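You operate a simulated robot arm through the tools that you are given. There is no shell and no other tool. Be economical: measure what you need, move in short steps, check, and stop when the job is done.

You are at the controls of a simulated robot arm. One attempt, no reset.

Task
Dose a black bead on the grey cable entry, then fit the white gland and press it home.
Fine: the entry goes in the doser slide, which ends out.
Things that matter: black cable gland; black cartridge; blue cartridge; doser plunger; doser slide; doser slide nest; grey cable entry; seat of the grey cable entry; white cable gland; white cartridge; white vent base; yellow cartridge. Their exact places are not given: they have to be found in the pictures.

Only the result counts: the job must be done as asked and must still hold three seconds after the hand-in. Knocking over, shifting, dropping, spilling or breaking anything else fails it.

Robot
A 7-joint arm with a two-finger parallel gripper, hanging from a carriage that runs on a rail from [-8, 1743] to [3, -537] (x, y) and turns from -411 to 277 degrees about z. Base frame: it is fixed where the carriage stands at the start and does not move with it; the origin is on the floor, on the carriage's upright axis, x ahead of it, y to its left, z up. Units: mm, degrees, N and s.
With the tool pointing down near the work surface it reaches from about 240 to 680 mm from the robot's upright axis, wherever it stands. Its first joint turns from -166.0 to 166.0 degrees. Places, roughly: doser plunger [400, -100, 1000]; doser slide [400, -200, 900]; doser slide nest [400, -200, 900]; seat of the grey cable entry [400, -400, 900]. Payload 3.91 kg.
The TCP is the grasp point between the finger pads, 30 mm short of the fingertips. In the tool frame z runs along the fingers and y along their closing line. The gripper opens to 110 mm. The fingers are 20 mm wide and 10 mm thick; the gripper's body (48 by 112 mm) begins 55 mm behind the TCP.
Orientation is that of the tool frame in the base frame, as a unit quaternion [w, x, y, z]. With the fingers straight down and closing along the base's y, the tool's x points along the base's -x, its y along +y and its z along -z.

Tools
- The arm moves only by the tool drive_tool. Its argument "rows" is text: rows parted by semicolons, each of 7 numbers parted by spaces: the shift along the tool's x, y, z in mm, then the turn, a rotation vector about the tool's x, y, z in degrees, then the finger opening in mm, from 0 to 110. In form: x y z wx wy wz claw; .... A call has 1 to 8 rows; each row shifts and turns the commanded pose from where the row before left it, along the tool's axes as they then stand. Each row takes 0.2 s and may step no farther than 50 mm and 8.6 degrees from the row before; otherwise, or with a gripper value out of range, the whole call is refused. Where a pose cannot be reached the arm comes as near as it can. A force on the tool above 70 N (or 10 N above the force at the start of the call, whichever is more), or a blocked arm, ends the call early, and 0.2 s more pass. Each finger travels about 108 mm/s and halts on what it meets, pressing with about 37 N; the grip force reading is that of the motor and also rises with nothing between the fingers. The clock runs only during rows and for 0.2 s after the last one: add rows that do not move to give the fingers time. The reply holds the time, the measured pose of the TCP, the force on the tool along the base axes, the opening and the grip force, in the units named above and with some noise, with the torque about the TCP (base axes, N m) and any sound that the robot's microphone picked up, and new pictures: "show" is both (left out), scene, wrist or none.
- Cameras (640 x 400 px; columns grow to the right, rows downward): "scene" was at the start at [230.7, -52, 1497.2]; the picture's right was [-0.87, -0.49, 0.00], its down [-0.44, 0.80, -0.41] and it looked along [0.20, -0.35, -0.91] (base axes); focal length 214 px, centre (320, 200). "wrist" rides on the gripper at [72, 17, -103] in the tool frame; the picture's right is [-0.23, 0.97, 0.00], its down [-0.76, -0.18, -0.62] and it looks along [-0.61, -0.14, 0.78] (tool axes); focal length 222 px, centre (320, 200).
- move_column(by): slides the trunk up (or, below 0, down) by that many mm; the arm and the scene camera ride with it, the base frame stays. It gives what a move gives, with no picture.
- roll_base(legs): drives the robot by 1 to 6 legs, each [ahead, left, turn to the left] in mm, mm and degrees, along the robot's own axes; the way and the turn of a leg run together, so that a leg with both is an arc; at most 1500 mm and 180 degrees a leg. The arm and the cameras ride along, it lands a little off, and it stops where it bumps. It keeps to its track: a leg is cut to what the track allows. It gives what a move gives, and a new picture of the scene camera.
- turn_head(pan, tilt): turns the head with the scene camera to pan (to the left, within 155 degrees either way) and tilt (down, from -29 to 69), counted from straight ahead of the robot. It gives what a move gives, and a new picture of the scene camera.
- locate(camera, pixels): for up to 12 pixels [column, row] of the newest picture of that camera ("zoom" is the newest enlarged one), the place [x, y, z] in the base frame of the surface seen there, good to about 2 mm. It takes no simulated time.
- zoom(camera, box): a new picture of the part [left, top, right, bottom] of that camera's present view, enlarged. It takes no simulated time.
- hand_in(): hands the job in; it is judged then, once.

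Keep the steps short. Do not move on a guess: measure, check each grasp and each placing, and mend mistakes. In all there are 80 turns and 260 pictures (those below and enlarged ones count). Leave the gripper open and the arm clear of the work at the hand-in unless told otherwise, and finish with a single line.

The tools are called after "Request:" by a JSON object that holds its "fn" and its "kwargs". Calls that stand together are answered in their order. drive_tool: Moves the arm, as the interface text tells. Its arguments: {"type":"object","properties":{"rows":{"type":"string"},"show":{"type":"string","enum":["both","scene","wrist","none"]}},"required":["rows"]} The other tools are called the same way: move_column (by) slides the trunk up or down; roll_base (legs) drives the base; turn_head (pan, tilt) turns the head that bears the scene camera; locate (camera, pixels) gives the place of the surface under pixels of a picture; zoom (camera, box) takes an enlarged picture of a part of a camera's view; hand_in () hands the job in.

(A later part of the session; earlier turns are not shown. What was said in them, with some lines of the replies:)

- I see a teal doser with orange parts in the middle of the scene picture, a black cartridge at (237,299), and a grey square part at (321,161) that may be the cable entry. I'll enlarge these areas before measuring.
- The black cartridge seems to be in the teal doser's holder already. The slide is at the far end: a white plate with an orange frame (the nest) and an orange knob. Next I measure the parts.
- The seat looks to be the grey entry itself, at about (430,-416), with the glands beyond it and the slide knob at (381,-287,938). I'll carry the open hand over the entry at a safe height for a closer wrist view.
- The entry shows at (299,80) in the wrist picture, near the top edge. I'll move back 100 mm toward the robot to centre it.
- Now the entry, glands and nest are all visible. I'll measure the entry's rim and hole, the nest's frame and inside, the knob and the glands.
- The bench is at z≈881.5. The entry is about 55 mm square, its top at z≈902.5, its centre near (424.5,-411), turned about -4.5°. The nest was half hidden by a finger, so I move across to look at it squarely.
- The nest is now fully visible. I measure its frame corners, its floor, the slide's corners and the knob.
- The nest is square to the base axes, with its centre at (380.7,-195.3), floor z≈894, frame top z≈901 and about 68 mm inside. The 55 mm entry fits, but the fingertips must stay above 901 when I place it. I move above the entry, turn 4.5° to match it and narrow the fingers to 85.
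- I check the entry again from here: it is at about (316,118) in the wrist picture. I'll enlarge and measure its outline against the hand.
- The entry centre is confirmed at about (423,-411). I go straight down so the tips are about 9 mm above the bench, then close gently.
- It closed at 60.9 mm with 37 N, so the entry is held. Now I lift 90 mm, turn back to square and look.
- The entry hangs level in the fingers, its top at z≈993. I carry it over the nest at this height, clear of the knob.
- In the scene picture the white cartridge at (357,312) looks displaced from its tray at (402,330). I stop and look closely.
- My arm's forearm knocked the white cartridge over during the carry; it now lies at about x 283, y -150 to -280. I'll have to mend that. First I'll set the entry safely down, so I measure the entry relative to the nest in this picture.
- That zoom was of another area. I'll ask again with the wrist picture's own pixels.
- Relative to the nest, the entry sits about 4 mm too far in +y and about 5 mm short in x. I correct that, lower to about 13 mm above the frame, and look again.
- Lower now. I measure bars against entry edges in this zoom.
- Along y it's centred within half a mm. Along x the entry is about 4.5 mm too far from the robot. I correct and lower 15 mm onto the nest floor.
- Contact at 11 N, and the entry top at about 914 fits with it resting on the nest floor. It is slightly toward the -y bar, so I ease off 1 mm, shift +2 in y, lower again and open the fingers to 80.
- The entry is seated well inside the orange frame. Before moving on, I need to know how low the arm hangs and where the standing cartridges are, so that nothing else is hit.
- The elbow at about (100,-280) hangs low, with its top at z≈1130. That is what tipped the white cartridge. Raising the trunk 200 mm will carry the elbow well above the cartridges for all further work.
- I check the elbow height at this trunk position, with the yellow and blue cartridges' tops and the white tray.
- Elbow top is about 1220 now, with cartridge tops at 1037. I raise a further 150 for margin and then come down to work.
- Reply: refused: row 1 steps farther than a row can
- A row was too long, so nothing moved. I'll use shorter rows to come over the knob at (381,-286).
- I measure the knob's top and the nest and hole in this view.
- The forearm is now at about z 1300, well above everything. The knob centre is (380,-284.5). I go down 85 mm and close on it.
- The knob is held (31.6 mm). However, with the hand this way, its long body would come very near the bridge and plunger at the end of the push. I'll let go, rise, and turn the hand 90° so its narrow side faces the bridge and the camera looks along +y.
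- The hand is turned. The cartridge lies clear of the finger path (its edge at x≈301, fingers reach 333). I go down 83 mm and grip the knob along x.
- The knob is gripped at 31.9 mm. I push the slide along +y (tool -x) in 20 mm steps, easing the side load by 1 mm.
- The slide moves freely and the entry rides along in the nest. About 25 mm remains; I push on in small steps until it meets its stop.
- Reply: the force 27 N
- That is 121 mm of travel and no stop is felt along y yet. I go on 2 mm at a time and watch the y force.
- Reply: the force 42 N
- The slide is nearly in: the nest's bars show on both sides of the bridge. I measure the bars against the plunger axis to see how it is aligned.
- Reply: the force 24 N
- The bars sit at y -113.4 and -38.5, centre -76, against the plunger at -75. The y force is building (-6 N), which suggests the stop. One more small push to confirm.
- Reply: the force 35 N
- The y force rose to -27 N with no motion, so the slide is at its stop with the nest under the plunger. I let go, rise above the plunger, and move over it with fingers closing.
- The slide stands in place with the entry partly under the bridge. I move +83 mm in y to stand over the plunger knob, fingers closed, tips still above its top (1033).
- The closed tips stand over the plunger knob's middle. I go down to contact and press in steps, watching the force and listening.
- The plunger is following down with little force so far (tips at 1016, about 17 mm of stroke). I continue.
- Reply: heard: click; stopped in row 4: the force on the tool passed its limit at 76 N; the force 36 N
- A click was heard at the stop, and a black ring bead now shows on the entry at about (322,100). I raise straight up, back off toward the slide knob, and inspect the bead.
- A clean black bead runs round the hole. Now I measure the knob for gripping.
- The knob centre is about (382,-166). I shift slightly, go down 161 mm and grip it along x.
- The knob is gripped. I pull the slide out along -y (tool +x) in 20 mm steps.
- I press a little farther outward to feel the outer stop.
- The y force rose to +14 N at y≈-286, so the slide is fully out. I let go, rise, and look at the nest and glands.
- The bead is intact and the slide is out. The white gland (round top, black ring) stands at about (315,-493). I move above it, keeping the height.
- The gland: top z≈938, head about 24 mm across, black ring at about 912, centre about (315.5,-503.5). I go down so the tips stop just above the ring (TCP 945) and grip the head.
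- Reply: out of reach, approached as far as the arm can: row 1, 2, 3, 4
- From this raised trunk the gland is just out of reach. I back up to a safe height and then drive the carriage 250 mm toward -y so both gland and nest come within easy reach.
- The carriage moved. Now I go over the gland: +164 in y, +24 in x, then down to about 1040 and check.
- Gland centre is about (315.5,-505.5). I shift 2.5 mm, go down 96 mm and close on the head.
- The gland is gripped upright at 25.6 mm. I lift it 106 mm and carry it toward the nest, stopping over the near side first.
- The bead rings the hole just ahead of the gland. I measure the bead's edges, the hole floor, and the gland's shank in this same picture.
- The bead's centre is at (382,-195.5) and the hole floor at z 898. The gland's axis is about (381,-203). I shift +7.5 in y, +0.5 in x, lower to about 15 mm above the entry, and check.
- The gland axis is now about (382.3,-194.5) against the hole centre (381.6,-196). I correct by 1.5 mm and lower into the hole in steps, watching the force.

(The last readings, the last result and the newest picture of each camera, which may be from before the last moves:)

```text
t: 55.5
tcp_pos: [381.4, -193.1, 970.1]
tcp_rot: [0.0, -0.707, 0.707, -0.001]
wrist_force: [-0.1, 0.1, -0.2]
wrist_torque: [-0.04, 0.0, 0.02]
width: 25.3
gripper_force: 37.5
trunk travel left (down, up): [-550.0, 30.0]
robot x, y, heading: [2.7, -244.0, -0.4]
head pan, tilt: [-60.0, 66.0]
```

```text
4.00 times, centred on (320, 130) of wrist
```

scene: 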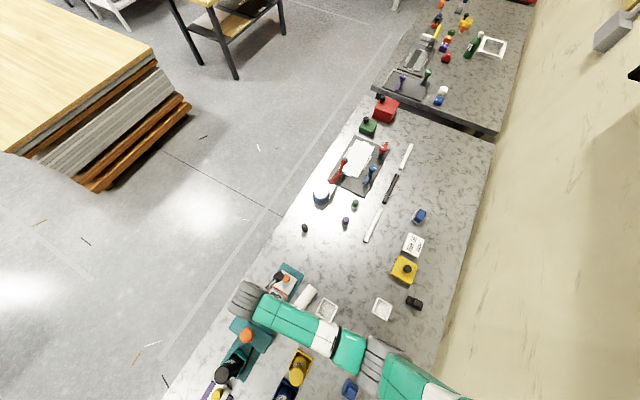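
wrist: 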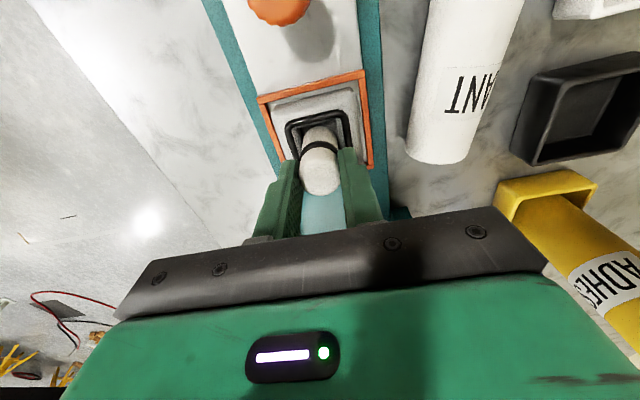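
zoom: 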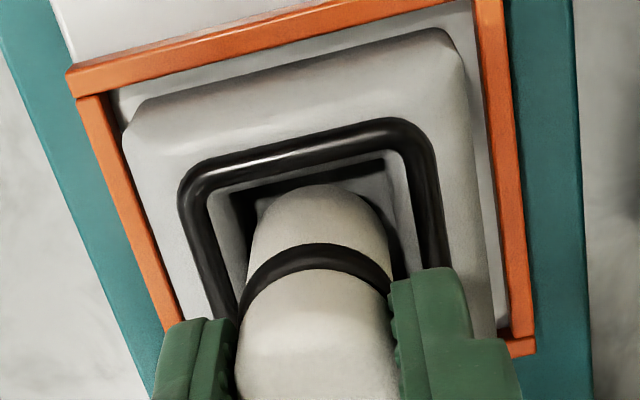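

The gland's foot is inside the hole with no contact, the gaps left and right nearly equal. I lower further until it bottoms and press.

Request:
{"fn": "drive_tool", "kwargs": {"rows": "0 0 5 0 0 0 12;0 0 3 0 0 0 12;0 0 2 0 0 0 12;0 0 2 0 0 0 12", "show": "wrist"}}

Request:
{"fn": "zoom", "kwargs": {"camera": "wrist", "box": [256, 80, 384, 180]}}

```text
t: 56.5
tcp_pos: [382.8, -194.1, 961.6]
tcp_rot: [0.001, -0.707, 0.708, -0.002]
wrist_force: [-13.8, -0.3, 46.2]
wrist_torque: [-0.11, 0.78, 0.0]
width: 25.4
gripper_force: 37.2
trunk travel left (down, up): [-550.0, 30.0]
robot x, y, heading: [-0.6, -242.2, -0.4]
head pan, tilt: [-60.0, 66.0]
```

wrist: 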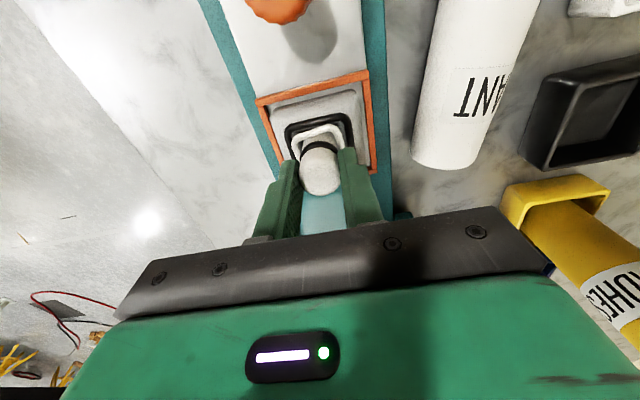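

```text
4.00 times, centred on (320, 130) of wrist
```

zoom: 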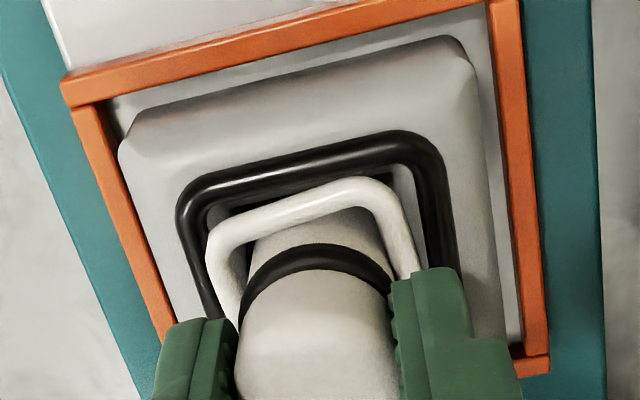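

The gland bottomed with 46 N, and a white collar appeared round it within the bead, apparently marking the fit. I press a bit more to make sure it is home.

Request:
{"fn": "drive_tool", "kwargs": {"rows": "0 0 1.5 0 0 0 12;0 0 1.5 0 0 0 12;0 0 1.5 0 0 0 12", "show": "wrist"}}

Request:
{"fn": "zoom", "kwargs": {"camera": "wrist", "box": [256, 80, 384, 180]}}

```text
t: 56.9
tcp_pos: [385.3, -193.9, 961.2]
tcp_rot: [-0.001, 0.707, -0.707, 0.002]
wrist_force: [-10.9, -1.9, 37.0]
wrist_torque: [-0.04, 0.58, 0.01]
width: 25.3
gripper_force: 37.1
trunk travel left (down, up): [-550.0, 30.0]
robot x, y, heading: [1.6, -243.9, -0.4]
head pan, tilt: [-60.0, 66.0]
stopped in row 1: the force on the tool passed its limit at 75 N (the readings are from after the stop); the commanded pose is now the measured one
```

wrist: 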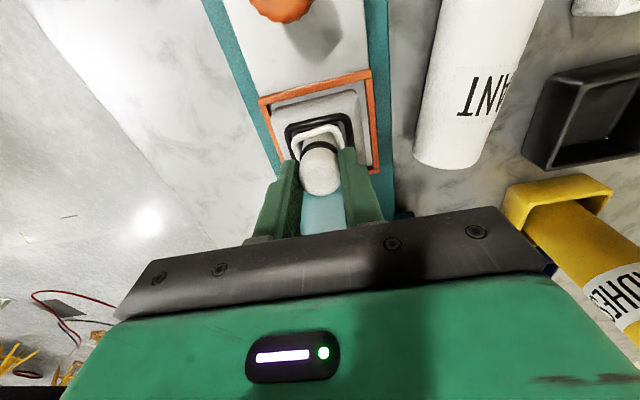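

```text
4.00 times, centred on (320, 130) of wrist
```

zoom: 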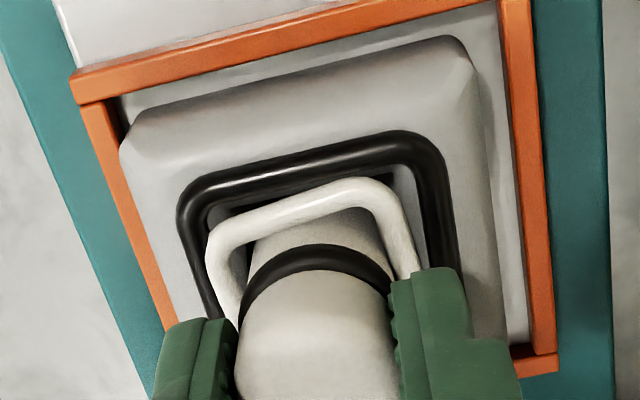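

It withstood 75 N without moving further, so it is home. I raise the load slightly, open the fingers, lift clear and inspect.

Request:
{"fn": "drive_tool", "kwargs": {"rows": "0 0 -1 0 0 0 20;0 0 0 0 0 0 35;0 0 0 0 0 0 55;0 0 -40 0 0 0 60;0 0 -45 0 0 0 60;0 0 -40 0 0 0 60;0 0 -30 0 0 0 60", "show": "both"}}

Request:
{"fn": "zoom", "kwargs": {"camera": "wrist", "box": [256, 60, 384, 160]}}

Request:
{"fn": "zoom", "kwargs": {"camera": "scene", "box": [200, 250, 440, 400]}}

```text
t: 58.5
tcp_pos: [384.2, -192.9, 1113.6]
tcp_rot: [0.001, -0.707, 0.707, -0.001]
wrist_force: [-0.4, 0.0, -0.3]
wrist_torque: [0.0, -0.02, 0.01]
width: 60.1
gripper_force: 0.0
trunk travel left (down, up): [-550.0, 30.0]
robot x, y, heading: [1.3, -246.0, -0.5]
head pan, tilt: [-60.0, 66.0]
```

scene: 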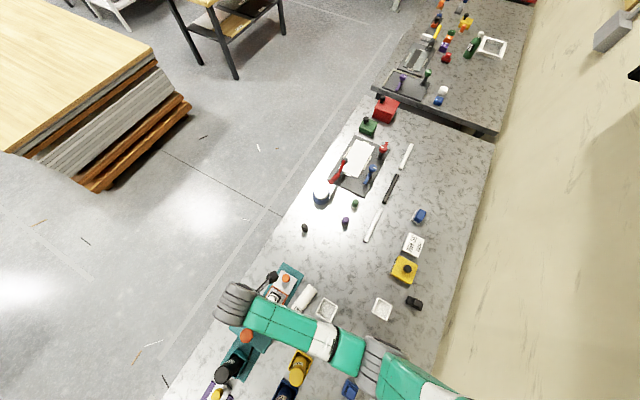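
wrist: 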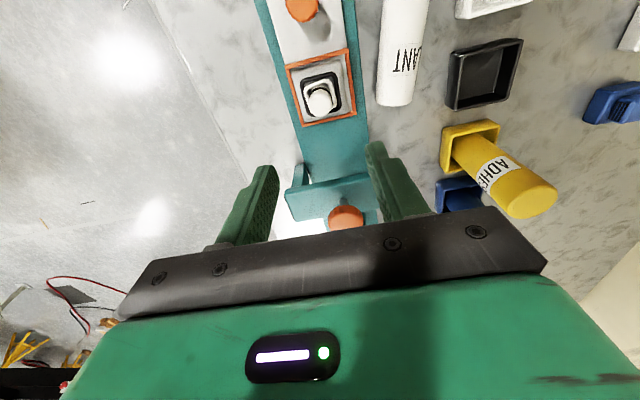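

```text
4.00 times, centred on (320, 110) of wrist
```

zoom: 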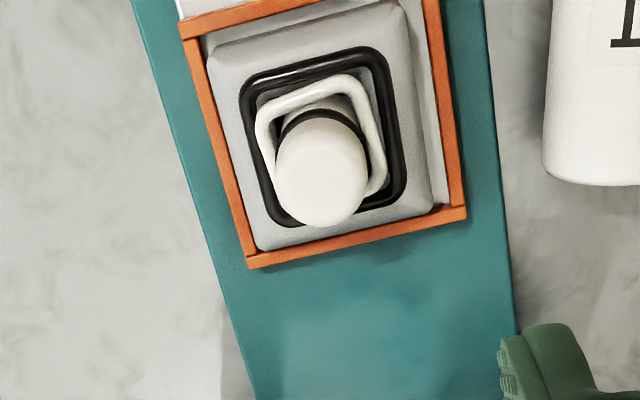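

```text
2.67 times, centred on (320, 325) of scene
```

zoom: 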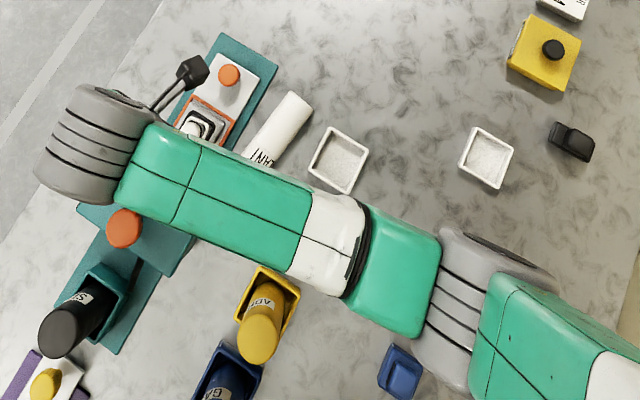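

The gland stands in the entry, bead round it, and the slide is out. The task assembly looks right. Now I must mend the knocked-over white cartridge: it should stand in its white tray. I move over to it and measure it.

Request:
{"fn": "drive_tool", "kwargs": {"rows": "25 25 0 0 0 0 80;25 25 0 0 0 0 80;25 25 0 0 0 0 80;25 25 0 0 0 0 80;10 0 0 0 0 0 80", "show": "both"}}

Request:
{"fn": "zoom", "kwargs": {"camera": "wrist", "box": [220, 20, 476, 180]}}

```text
t: 59.7
tcp_pos: [282.0, -303.2, 1114.4]
tcp_rot: [0.002, -0.707, 0.707, 0.0]
wrist_force: [-0.2, 0.4, -0.1]
wrist_torque: [0.0, 0.04, 0.0]
width: 79.8
gripper_force: 0.0
trunk travel left (down, up): [-550.0, 30.0]
robot x, y, heading: [2.6, -245.1, -0.0]
head pan, tilt: [-60.0, 66.0]
```

scene: 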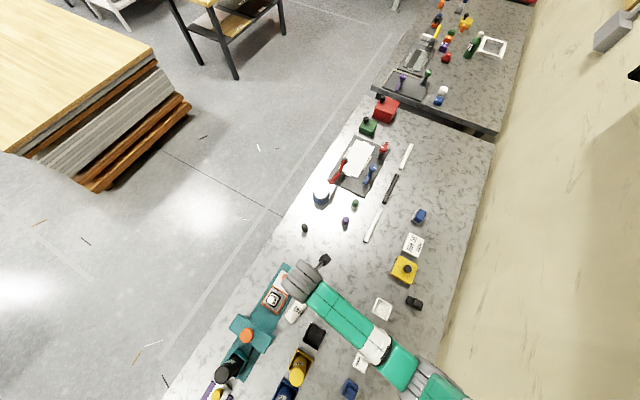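
wrist: 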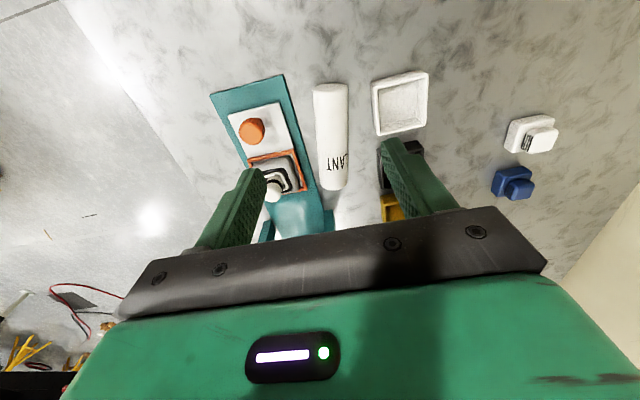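

```text
2.50 times, centred on (348, 100) of wrist
```

zoom: 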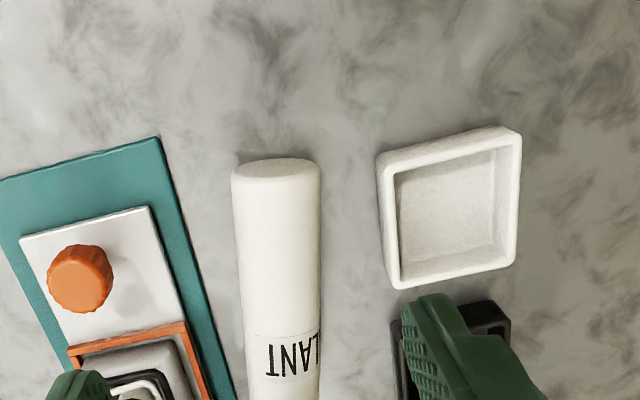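

I need to know which end is the foot. I enlarge the label on the lying cartridge and those on the standing ones to compare label height and letter direction.

Request:
{"fn": "zoom", "kwargs": {"camera": "wrist", "box": [304, 130, 368, 195]}}

Request:
{"fn": "zoom", "kwargs": {"camera": "scene", "box": [200, 290, 340, 400]}}

Request:
{"fn": "locate", "kwargs": {"camera": "wrist", "pixels": [[331, 90], [331, 110], [333, 140], [334, 150], [334, 165], [334, 185], [317, 120], [346, 120], [399, 103], [376, 105], [425, 95], [400, 132]]}}

```text
6.15 times, centred on (336, 162) of wrist
```

zoom: 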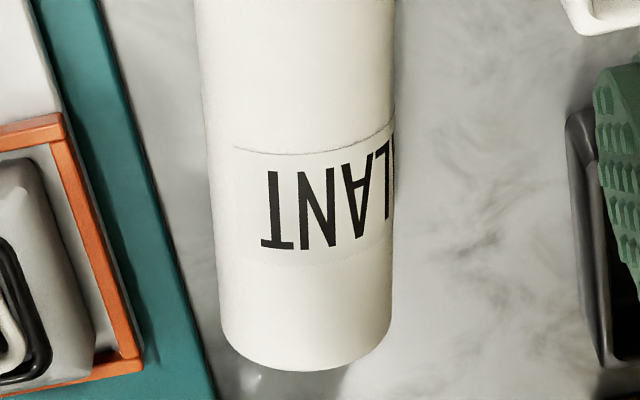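

```text
3.64 times, centred on (270, 345) of scene
```

zoom: 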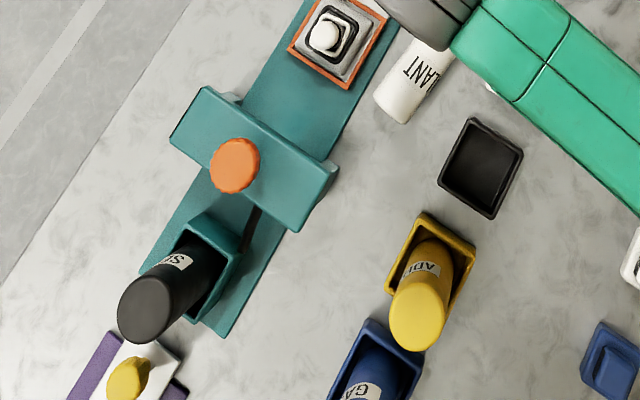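

```text
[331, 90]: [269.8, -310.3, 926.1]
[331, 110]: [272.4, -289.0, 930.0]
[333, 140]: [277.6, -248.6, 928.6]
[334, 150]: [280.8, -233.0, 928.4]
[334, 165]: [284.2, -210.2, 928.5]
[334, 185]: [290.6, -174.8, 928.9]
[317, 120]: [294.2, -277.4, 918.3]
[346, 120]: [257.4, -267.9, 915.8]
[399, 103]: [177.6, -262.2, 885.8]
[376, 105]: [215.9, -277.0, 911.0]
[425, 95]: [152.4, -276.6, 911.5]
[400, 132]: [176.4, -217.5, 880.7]
```

The letters lie with their tops toward +y. I check label height on the standing yellow and black cartridges to decide.

Request:
{"fn": "locate", "kwargs": {"camera": "zoom", "pixels": [[425, 262], [420, 276], [412, 300], [430, 245], [180, 262], [160, 272], [368, 388], [415, 325], [375, 350]]}}

```text
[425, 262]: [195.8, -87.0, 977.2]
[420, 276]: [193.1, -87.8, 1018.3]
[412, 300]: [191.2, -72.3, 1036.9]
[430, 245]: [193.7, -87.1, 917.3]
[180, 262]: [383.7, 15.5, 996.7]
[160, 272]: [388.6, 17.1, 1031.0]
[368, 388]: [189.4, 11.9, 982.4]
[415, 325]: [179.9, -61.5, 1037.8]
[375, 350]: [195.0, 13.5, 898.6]
```

The standing labels sit near the top, so the lying cartridge's top is its +y end and its foot the -y end. That suits me: pitching the hand 90° leaves it pointing +y from the free side. I align over the cartridge at about (285,-203), turned 8.6° to its axis.

Request:
{"fn": "drive_tool", "kwargs": {"rows": "-34 -1 0 0 0 0 66;-33 -1 0 0 0 0 66;-33 -1 0 0 0 0 66;0 0 45 0 0 4.3 66;0 0 45 0 0 4.3 66;0 0 40 0 0 0 66;0 0 20 0 0 0 66", "show": "wrist"}}

Request:
{"fn": "zoom", "kwargs": {"camera": "wrist", "box": [220, 40, 420, 220]}}

```text
t: 61.3
tcp_pos: [286.4, -204.6, 964.5]
tcp_rot: [0.002, -0.652, 0.758, -0.002]
wrist_force: [-0.2, 0.4, 0.0]
wrist_torque: [0.01, 0.0, 0.01]
width: 65.9
gripper_force: 0.1
trunk travel left (down, up): [-550.0, 30.0]
robot x, y, heading: [2.1, -241.8, -0.4]
head pan, tilt: [-60.0, 66.0]
```

wrist: 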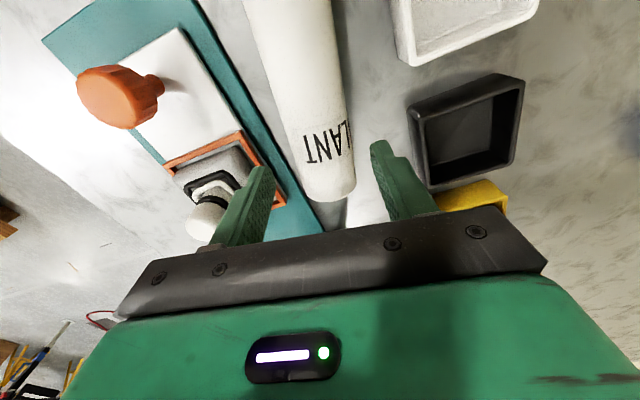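

```text
2.22 times, centred on (320, 130) of wrist
```

zoom: 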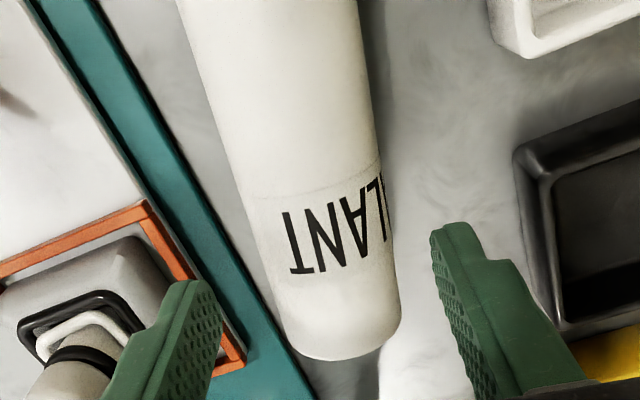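

The fingers straddle the cartridge, in line with it. I go down 48 mm (tips at about 886) and close.

Request:
{"fn": "drive_tool", "kwargs": {"rows": "0 1 24 0 0 0 66;0 0 24 0 0 0 66;0 0 0 0 0 0 50;0 0 0 0 0 0 40;0 0 0 0 0 0 36;0 0 0 0 0 0 36", "show": "wrist"}}

```text
t: 62.7
tcp_pos: [284.3, -202.4, 916.6]
tcp_rot: [0.001, -0.652, 0.758, -0.001]
wrist_force: [0.6, -0.7, 0.2]
wrist_torque: [0.1, -0.01, 0.04]
width: 45.6
gripper_force: 37.0
trunk travel left (down, up): [-550.0, 30.0]
robot x, y, heading: [3.9, -244.4, -0.4]
head pan, tilt: [-60.0, 66.0]
```

wrist: 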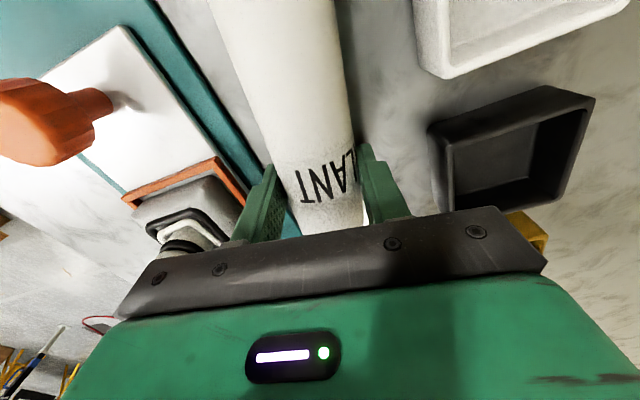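

It is gripped at 45.6 mm. I lift slowly and see whether the cartridge droops or stays.

Request:
{"fn": "drive_tool", "kwargs": {"rows": "0 0 -15 0 0 0 36;0 0 -30 0 0 0 36;0 0 -40 0 0 0 36;0 0 -40 0 0 0 36;0 0 -40 0 0 0 36", "show": "both"}}

```text
t: 63.9
tcp_pos: [284.1, -202.0, 1081.0]
tcp_rot: [0.002, -0.652, 0.758, -0.001]
wrist_force: [0.0, 0.1, -4.1]
wrist_torque: [0.15, -0.02, 0.03]
width: 46.0
gripper_force: 37.6
trunk travel left (down, up): [-550.0, 30.0]
robot x, y, heading: [5.7, -248.7, -0.4]
head pan, tilt: [-60.0, 66.0]
```

scene: 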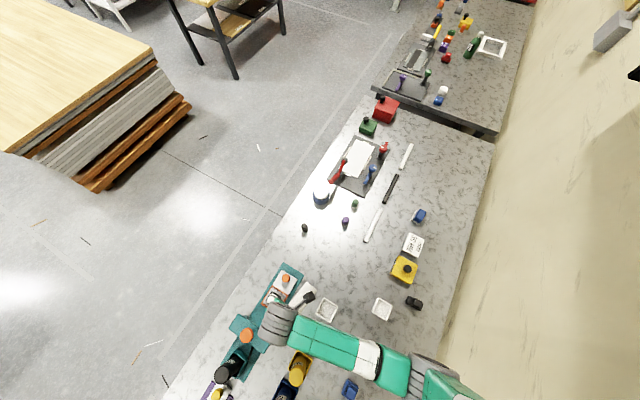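
wrist: 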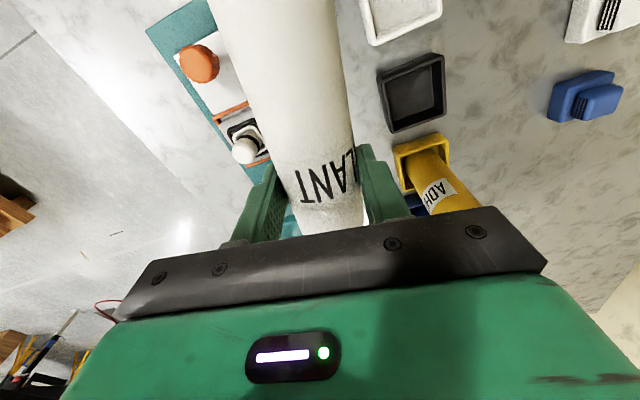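

It stays rigid in the grip (about 4 N of weight). I carry it up and toward the tray, squaring the hand again, then begin the pitch.

Request:
{"fn": "drive_tool", "kwargs": {"rows": "0 0 -45 0 0 0 36;27 31 -15 0 0 0 36;27 31 -15 0 0 0 36;28 31 -15 0 0 0 36;0 0 0 0 0 -4.3 36;0 0 0 0 0 -4.3 36;0 0 0 0 -8.5 0 36;0 0 0 0 -8.5 0 36", "show": "none"}}

Request:
{"fn": "drive_tool", "kwargs": {"rows": "0 0 0 0 -8.5 0 36;0 0 0 0 -8.5 0 36;0 0 0 0 -8.5 0 36;0 0 0 0 -8.5 0 36", "show": "both"}}

```text
t: 65.7
tcp_pos: [180.7, -270.4, 1173.0]
tcp_rot: [0.107, -0.699, 0.699, 0.103]
wrist_force: [0.4, 0.0, -4.2]
wrist_torque: [0.07, -0.01, 0.03]
width: 45.5
gripper_force: 37.0
trunk travel left (down, up): [-550.0, 30.0]
robot x, y, heading: [1.5, -246.7, -0.3]
head pan, tilt: [-60.0, 66.0]
```

```text
t: 66.7
tcp_pos: [180.2, -269.8, 1171.7]
tcp_rot: [-0.306, 0.639, -0.637, -0.304]
wrist_force: [-0.6, 0.3, -4.4]
wrist_torque: [0.01, 0.03, 0.0]
width: 45.7
gripper_force: 36.4
trunk travel left (down, up): [-550.0, 30.0]
robot x, y, heading: [4.6, -246.2, -0.5]
head pan, tilt: [-60.0, 66.0]
```

scene: 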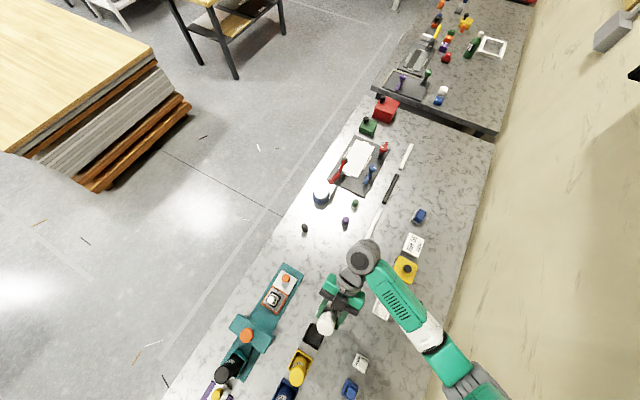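
wrist: 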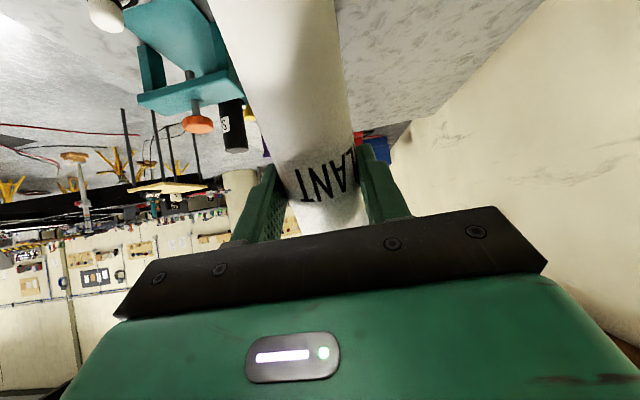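

The pitch works: 51° reached. The remaining 39° next.

Request:
{"fn": "drive_tool", "kwargs": {"rows": "0 0 0 0 -8.5 0 36;0 0 0 0 -8.5 0 36;0 0 0 0 -8.5 0 36;0 0 0 0 -8.5 0 36;0 0 0 0 -5 0 36;0 0 0 0 0 0 36", "show": "both"}}

Request:
{"fn": "zoom", "kwargs": {"camera": "scene", "box": [250, 220, 450, 400]}}

```text
t: 68.1
tcp_pos: [180.1, -269.9, 1171.8]
tcp_rot: [0.502, -0.5, 0.499, 0.499]
wrist_force: [-0.3, 0.0, -4.2]
wrist_torque: [-0.1, 0.01, -0.01]
width: 45.7
gripper_force: 36.5
trunk travel left (down, up): [-550.0, 30.0]
robot x, y, heading: [-2.5, -248.8, -0.4]
head pan, tilt: [-60.0, 66.0]
```

scene: 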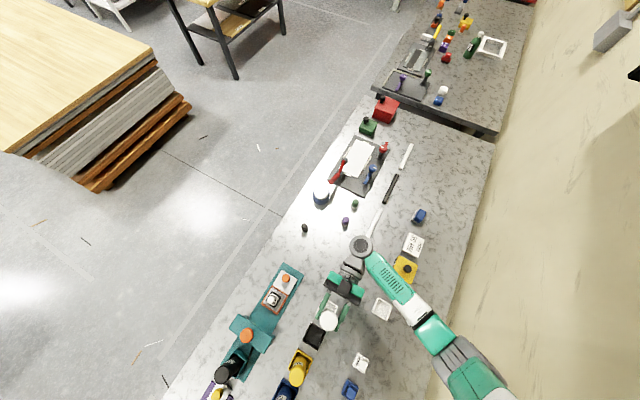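
wrist: 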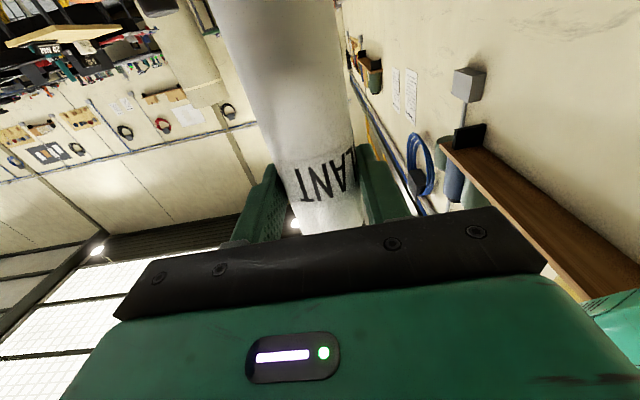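

```text
2.22 times, centred on (350, 310) of scene
```

zoom: 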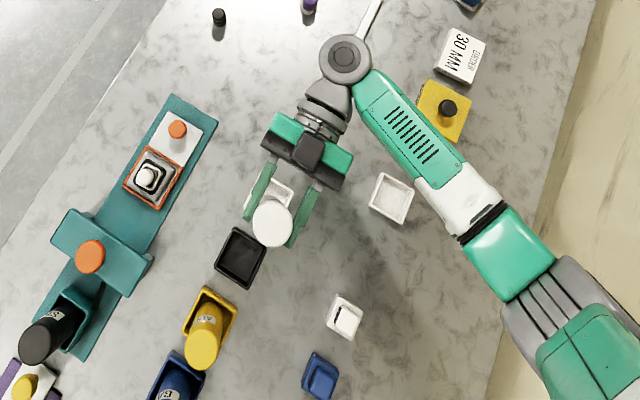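

The cartridge is upright in the hand. I measure its top and the tray positions to set it down properly.

Request:
{"fn": "locate", "kwargs": {"camera": "zoom", "pixels": [[273, 222], [255, 222], [291, 222], [273, 203], [273, 243], [280, 188], [243, 258], [215, 258], [265, 262], [248, 288], [240, 230], [275, 180]]}}

Request:
{"fn": "zoom", "kwargs": {"camera": "scene", "box": [290, 280, 370, 350]}}

```text
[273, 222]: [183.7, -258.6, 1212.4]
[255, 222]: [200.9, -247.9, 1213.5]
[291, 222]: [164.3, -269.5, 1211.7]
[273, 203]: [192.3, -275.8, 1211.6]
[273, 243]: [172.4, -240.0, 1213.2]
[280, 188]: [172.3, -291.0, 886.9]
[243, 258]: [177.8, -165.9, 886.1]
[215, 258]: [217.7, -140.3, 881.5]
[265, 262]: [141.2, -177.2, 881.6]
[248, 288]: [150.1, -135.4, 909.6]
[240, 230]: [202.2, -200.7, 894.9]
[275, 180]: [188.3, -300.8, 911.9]
```

```text
5.71 times, centred on (330, 315) of scene
```

zoom: 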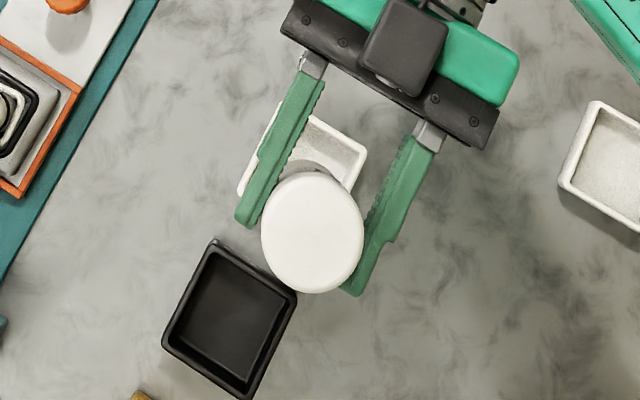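

The cartridge axis is at (182,-258), its top at 1212.5 and level. I measure the tray rims: the white one partly hidden, the black one fully visible.

Request:
{"fn": "locate", "kwargs": {"camera": "zoom", "pixels": [[361, 153], [318, 121], [345, 139], [241, 188], [350, 180], [215, 246], [291, 296], [168, 340], [243, 391], [325, 150], [255, 160], [340, 165]]}}

```text
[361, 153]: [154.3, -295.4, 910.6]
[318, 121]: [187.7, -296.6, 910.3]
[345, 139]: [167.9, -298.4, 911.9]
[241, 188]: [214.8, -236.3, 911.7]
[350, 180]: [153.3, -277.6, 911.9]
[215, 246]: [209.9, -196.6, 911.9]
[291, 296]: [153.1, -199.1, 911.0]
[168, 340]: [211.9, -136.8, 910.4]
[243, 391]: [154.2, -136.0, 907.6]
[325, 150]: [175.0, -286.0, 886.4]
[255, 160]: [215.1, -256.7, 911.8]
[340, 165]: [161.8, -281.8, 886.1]
```

The white tray is at (184,-267), in line with the black one, so it was not moved. I shift -9 in y and +1 in x, and lower 110 mm first, then check the arm's clearance.

Request:
{"fn": "drive_tool", "kwargs": {"rows": "0 -1.5 -9 0 0 0 36;40 0 0 0 0 0 36;40 0 0 0 0 0 36;30 0 0 0 0 0 36;0 0 0 0 0 0 36", "show": "scene"}}

Request:
{"fn": "zoom", "kwargs": {"camera": "scene", "box": [270, 200, 510, 360]}}

Request:
{"fn": "locate", "kwargs": {"camera": "scene", "pixels": [[330, 321], [360, 250], [350, 272], [385, 285], [410, 310], [435, 340], [404, 268], [345, 285], [380, 305], [450, 365]]}}

```text
t: 69.3
tcp_pos: [182.6, -276.6, 1061.6]
tcp_rot: [0.501, -0.501, 0.499, 0.499]
wrist_force: [0.8, 0.4, -5.1]
wrist_torque: [-0.05, 0.01, 0.0]
width: 45.7
gripper_force: 36.7
trunk travel left (down, up): [-550.0, 30.0]
robot x, y, heading: [-0.5, -243.9, -0.4]
head pan, tilt: [-60.0, 66.0]
```

scene: 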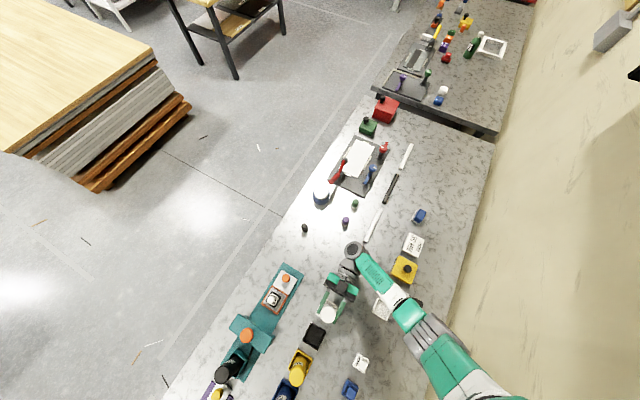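

```text
2.50 times, centred on (390, 280) of scene
```

zoom: 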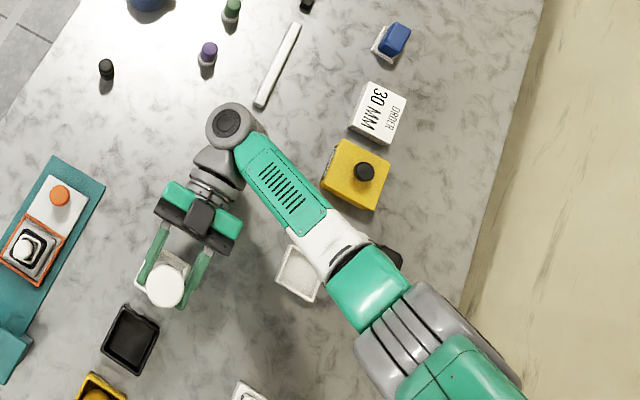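

```text
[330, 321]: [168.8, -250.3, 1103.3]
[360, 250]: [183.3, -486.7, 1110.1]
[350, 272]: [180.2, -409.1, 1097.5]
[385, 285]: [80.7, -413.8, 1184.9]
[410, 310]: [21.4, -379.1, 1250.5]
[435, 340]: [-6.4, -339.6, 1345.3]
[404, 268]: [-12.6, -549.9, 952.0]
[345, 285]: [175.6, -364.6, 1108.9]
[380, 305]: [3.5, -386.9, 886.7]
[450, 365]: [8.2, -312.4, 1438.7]
```

The arm slopes upward and clears everything. I check the cartridge's top position once more before the last 65 mm.

Request:
{"fn": "zoom", "kwargs": {"camera": "scene", "box": [300, 280, 360, 340]}}

Request:
{"fn": "locate", "kwargs": {"camera": "zoom", "pixels": [[307, 225], [260, 225], [355, 225], [307, 180], [307, 270], [285, 190], [330, 260], [280, 260], [335, 190]]}}

```text
6.67 times, centred on (330, 310) of scene
```

zoom: 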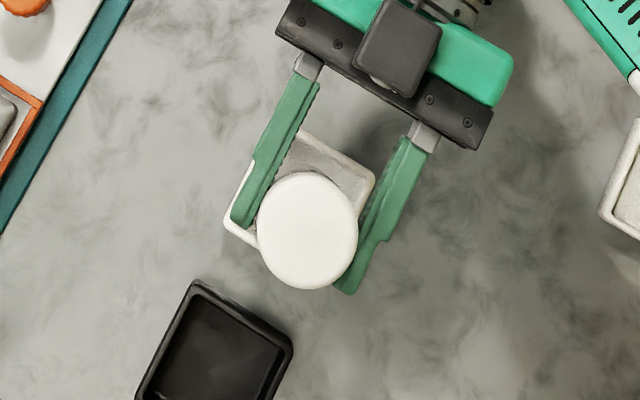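

```text
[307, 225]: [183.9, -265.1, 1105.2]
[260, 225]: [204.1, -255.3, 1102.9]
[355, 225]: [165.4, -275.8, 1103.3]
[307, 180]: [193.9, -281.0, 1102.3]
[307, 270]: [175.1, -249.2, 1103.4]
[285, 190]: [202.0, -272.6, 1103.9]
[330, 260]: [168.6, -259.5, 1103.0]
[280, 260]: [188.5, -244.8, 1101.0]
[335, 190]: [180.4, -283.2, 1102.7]
```

The cartridge axis is at (182.7,-263.2); the tray centre is (184,-267). I correct by (+1,-3.5) and lower to touch.

Request:
{"fn": "drive_tool", "kwargs": {"rows": "0 -1 -3.5 0 0 0 36;30 0 0 0 0 0 36;26 0 0 0 0 0 36;6 0 0 0 0 0 36;2 0 0 0 0 0 36;2 0 0 0 0 0 36", "show": "scene"}}

Request:
{"fn": "zoom", "kwargs": {"camera": "scene", "box": [300, 280, 360, 340]}}

Request:
{"fn": "locate", "kwargs": {"camera": "zoom", "pixels": [[307, 210], [280, 200], [330, 230], [307, 180], [307, 240], [260, 150], [350, 170]]}}

```text
t: 70.7
tcp_pos: [183.4, -284.2, 996.2]
tcp_rot: [0.501, -0.501, 0.499, 0.499]
wrist_force: [-0.2, -0.3, -4.9]
wrist_torque: [-0.05, 0.01, -0.05]
width: 45.6
gripper_force: 36.5
trunk travel left (down, up): [-550.0, 30.0]
robot x, y, heading: [2.3, -245.7, -0.5]
head pan, tilt: [-60.0, 66.0]
```

scene: 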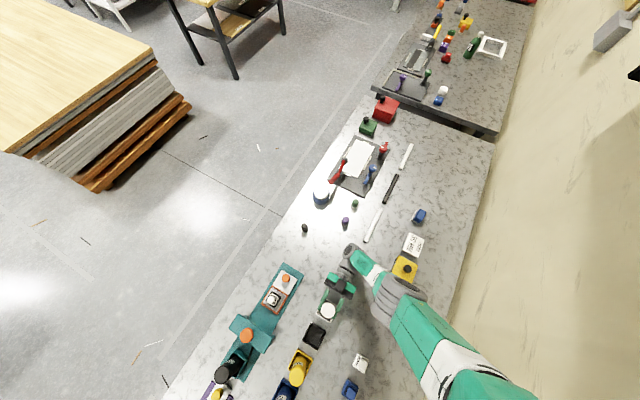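

```text
6.67 times, centred on (330, 310) of scene
```

zoom: 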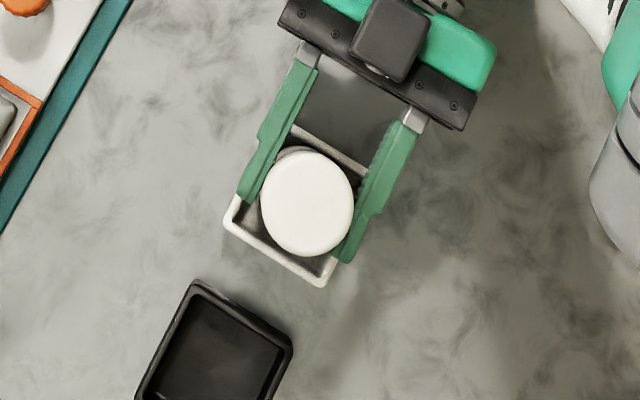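

```text
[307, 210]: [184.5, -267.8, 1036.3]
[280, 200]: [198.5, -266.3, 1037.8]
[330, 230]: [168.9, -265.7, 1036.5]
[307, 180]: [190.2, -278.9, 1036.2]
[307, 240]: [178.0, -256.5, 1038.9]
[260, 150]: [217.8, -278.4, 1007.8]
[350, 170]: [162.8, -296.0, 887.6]
```

Top at 1036.8, nearly down (others stand at 1037). The centre is about (185.8,-270), so I shift back 3 mm, lower a touch more to contact, then open slowly.

Request:
{"fn": "drive_tool", "kwargs": {"rows": "0 1.5 3 0 0 0 36;1 0 0 0 0 0 36;1 0 0 0 0 0 36;0 0 0 0 0 0 36", "show": "none"}}

```text
t: 71.7
tcp_pos: [183.6, -280.0, 993.4]
tcp_rot: [-0.501, 0.502, -0.497, -0.5]
wrist_force: [-2.4, -1.6, 34.9]
wrist_torque: [0.54, 0.4, 0.08]
width: 45.9
gripper_force: 37.3
trunk travel left (down, up): [-550.0, 30.0]
robot x, y, heading: [2.9, -245.8, -0.4]
head pan, tilt: [-60.0, 66.0]
```

It bottomed with 35 N. I ease up 1 mm, open the fingers, and retreat straight back along -y.

Request:
{"fn": "drive_tool", "kwargs": {"rows": "-1 0 0 0 0 0 36;0 0 0 0 0 0 48;0 0 0 0 0 0 58;0 0 0 0 0 0 70;0 0 -30 0 0 0 70;0 0 -40 0 0 0 70;0 0 -30 0 0 0 70", "show": "scene"}}

Request:
{"fn": "zoom", "kwargs": {"camera": "scene", "box": [270, 260, 390, 360]}}

```text
t: 73.3
tcp_pos: [156.3, -362.2, 1021.4]
tcp_rot: [-0.501, 0.501, -0.499, -0.498]
wrist_force: [0.2, 0.7, -0.4]
wrist_torque: [0.03, 0.02, 0.02]
width: 70.2
gripper_force: 0.0
out of reach, approached as far as the arm can: row 5, 6, 7
trunk travel left (down, up): [-550.0, 30.0]
robot x, y, heading: [-1.2, -246.7, -0.4]
head pan, tilt: [-60.0, 66.0]
```

scene: 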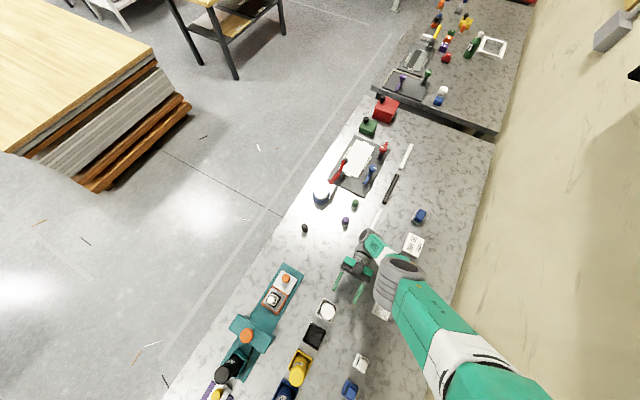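

```text
4.00 times, centred on (330, 310) of scene
```

zoom: 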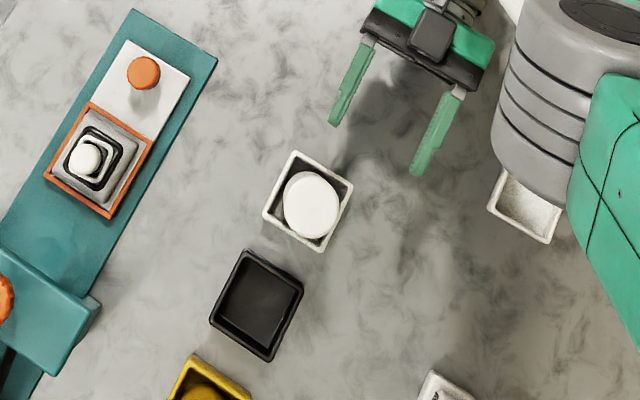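

The white cartridge stands in its tray again, and the hand is out of the way. I lift the arm up well clear (tool -x is up) and do a last check.

Request:
{"fn": "drive_tool", "kwargs": {"rows": "-45 0 0 0 0 0 80;-45 0 0 0 0 0 80;-45 0 0 0 0 0 80;-45 0 0 0 0 0 80", "show": "scene"}}

Request:
{"fn": "zoom", "kwargs": {"camera": "scene", "box": [200, 240, 440, 400]}}

Request:
{"fn": "zoom", "kwargs": {"camera": "scene", "box": [250, 260, 310, 320]}}

Request:
{"fn": "locate", "kwargs": {"camera": "scene", "pixels": [[327, 312], [272, 299], [287, 278], [301, 371], [382, 310], [246, 336], [271, 296]]}}

```text
t: 74.3
tcp_pos: [154.7, -357.7, 1203.8]
tcp_rot: [-0.5, 0.502, -0.498, -0.5]
wrist_force: [0.5, 0.6, -0.1]
wrist_torque: [-0.02, -0.01, 0.02]
width: 80.2
gripper_force: 0.1
trunk travel left (down, up): [-550.0, 30.0]
robot x, y, heading: [-3.0, -247.2, -0.3]
head pan, tilt: [-60.0, 66.0]
```

scene: 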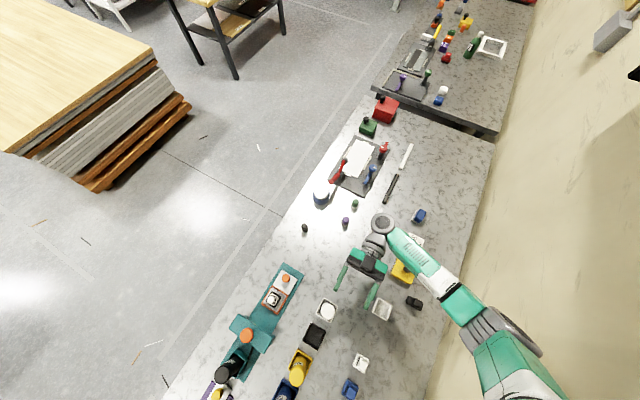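

```text
2.50 times, centred on (320, 320) of scene
```

zoom: 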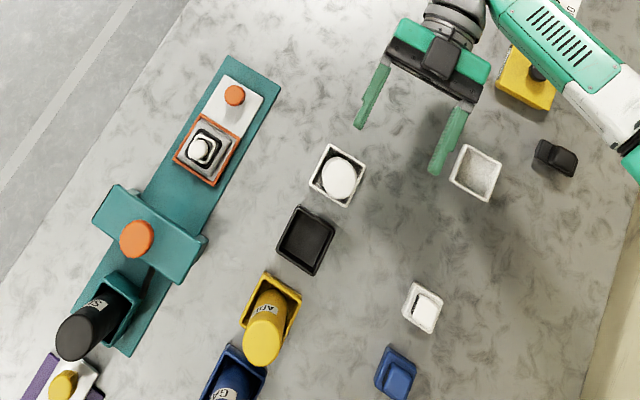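

```text
6.67 times, centred on (280, 290) of scene
```

zoom: 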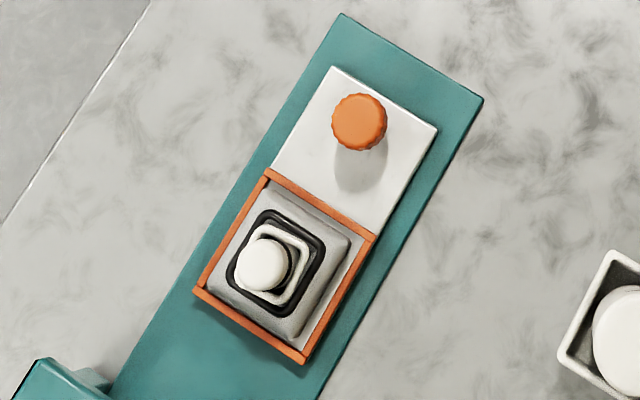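

```text
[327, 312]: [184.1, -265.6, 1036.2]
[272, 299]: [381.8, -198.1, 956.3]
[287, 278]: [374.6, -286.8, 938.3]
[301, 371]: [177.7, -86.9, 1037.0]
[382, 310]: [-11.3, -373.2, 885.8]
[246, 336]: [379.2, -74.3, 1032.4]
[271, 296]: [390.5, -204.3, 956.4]
```

Final check:
- **Gland:** upright in the entry at (382,-198), top at 956.
- **Bead:** intact, black, round the hole.
- **Slide:** out, knob at y≈-286.
- **White cartridge:** standing in its tray at (184,-266), top at 1036, level with its neighbours.
- **Hand:** open and clear.

I hand in.

Request:
{"fn": "hand_in", "kwargs": {}}

```text
The job is handed in.
```

The grey entry has its black bead, the white gland is pressed home and the slide is out, but my arm knocked over the white cartridge on the way; I stood it back upright in its tray, though the knock may still fail the job.
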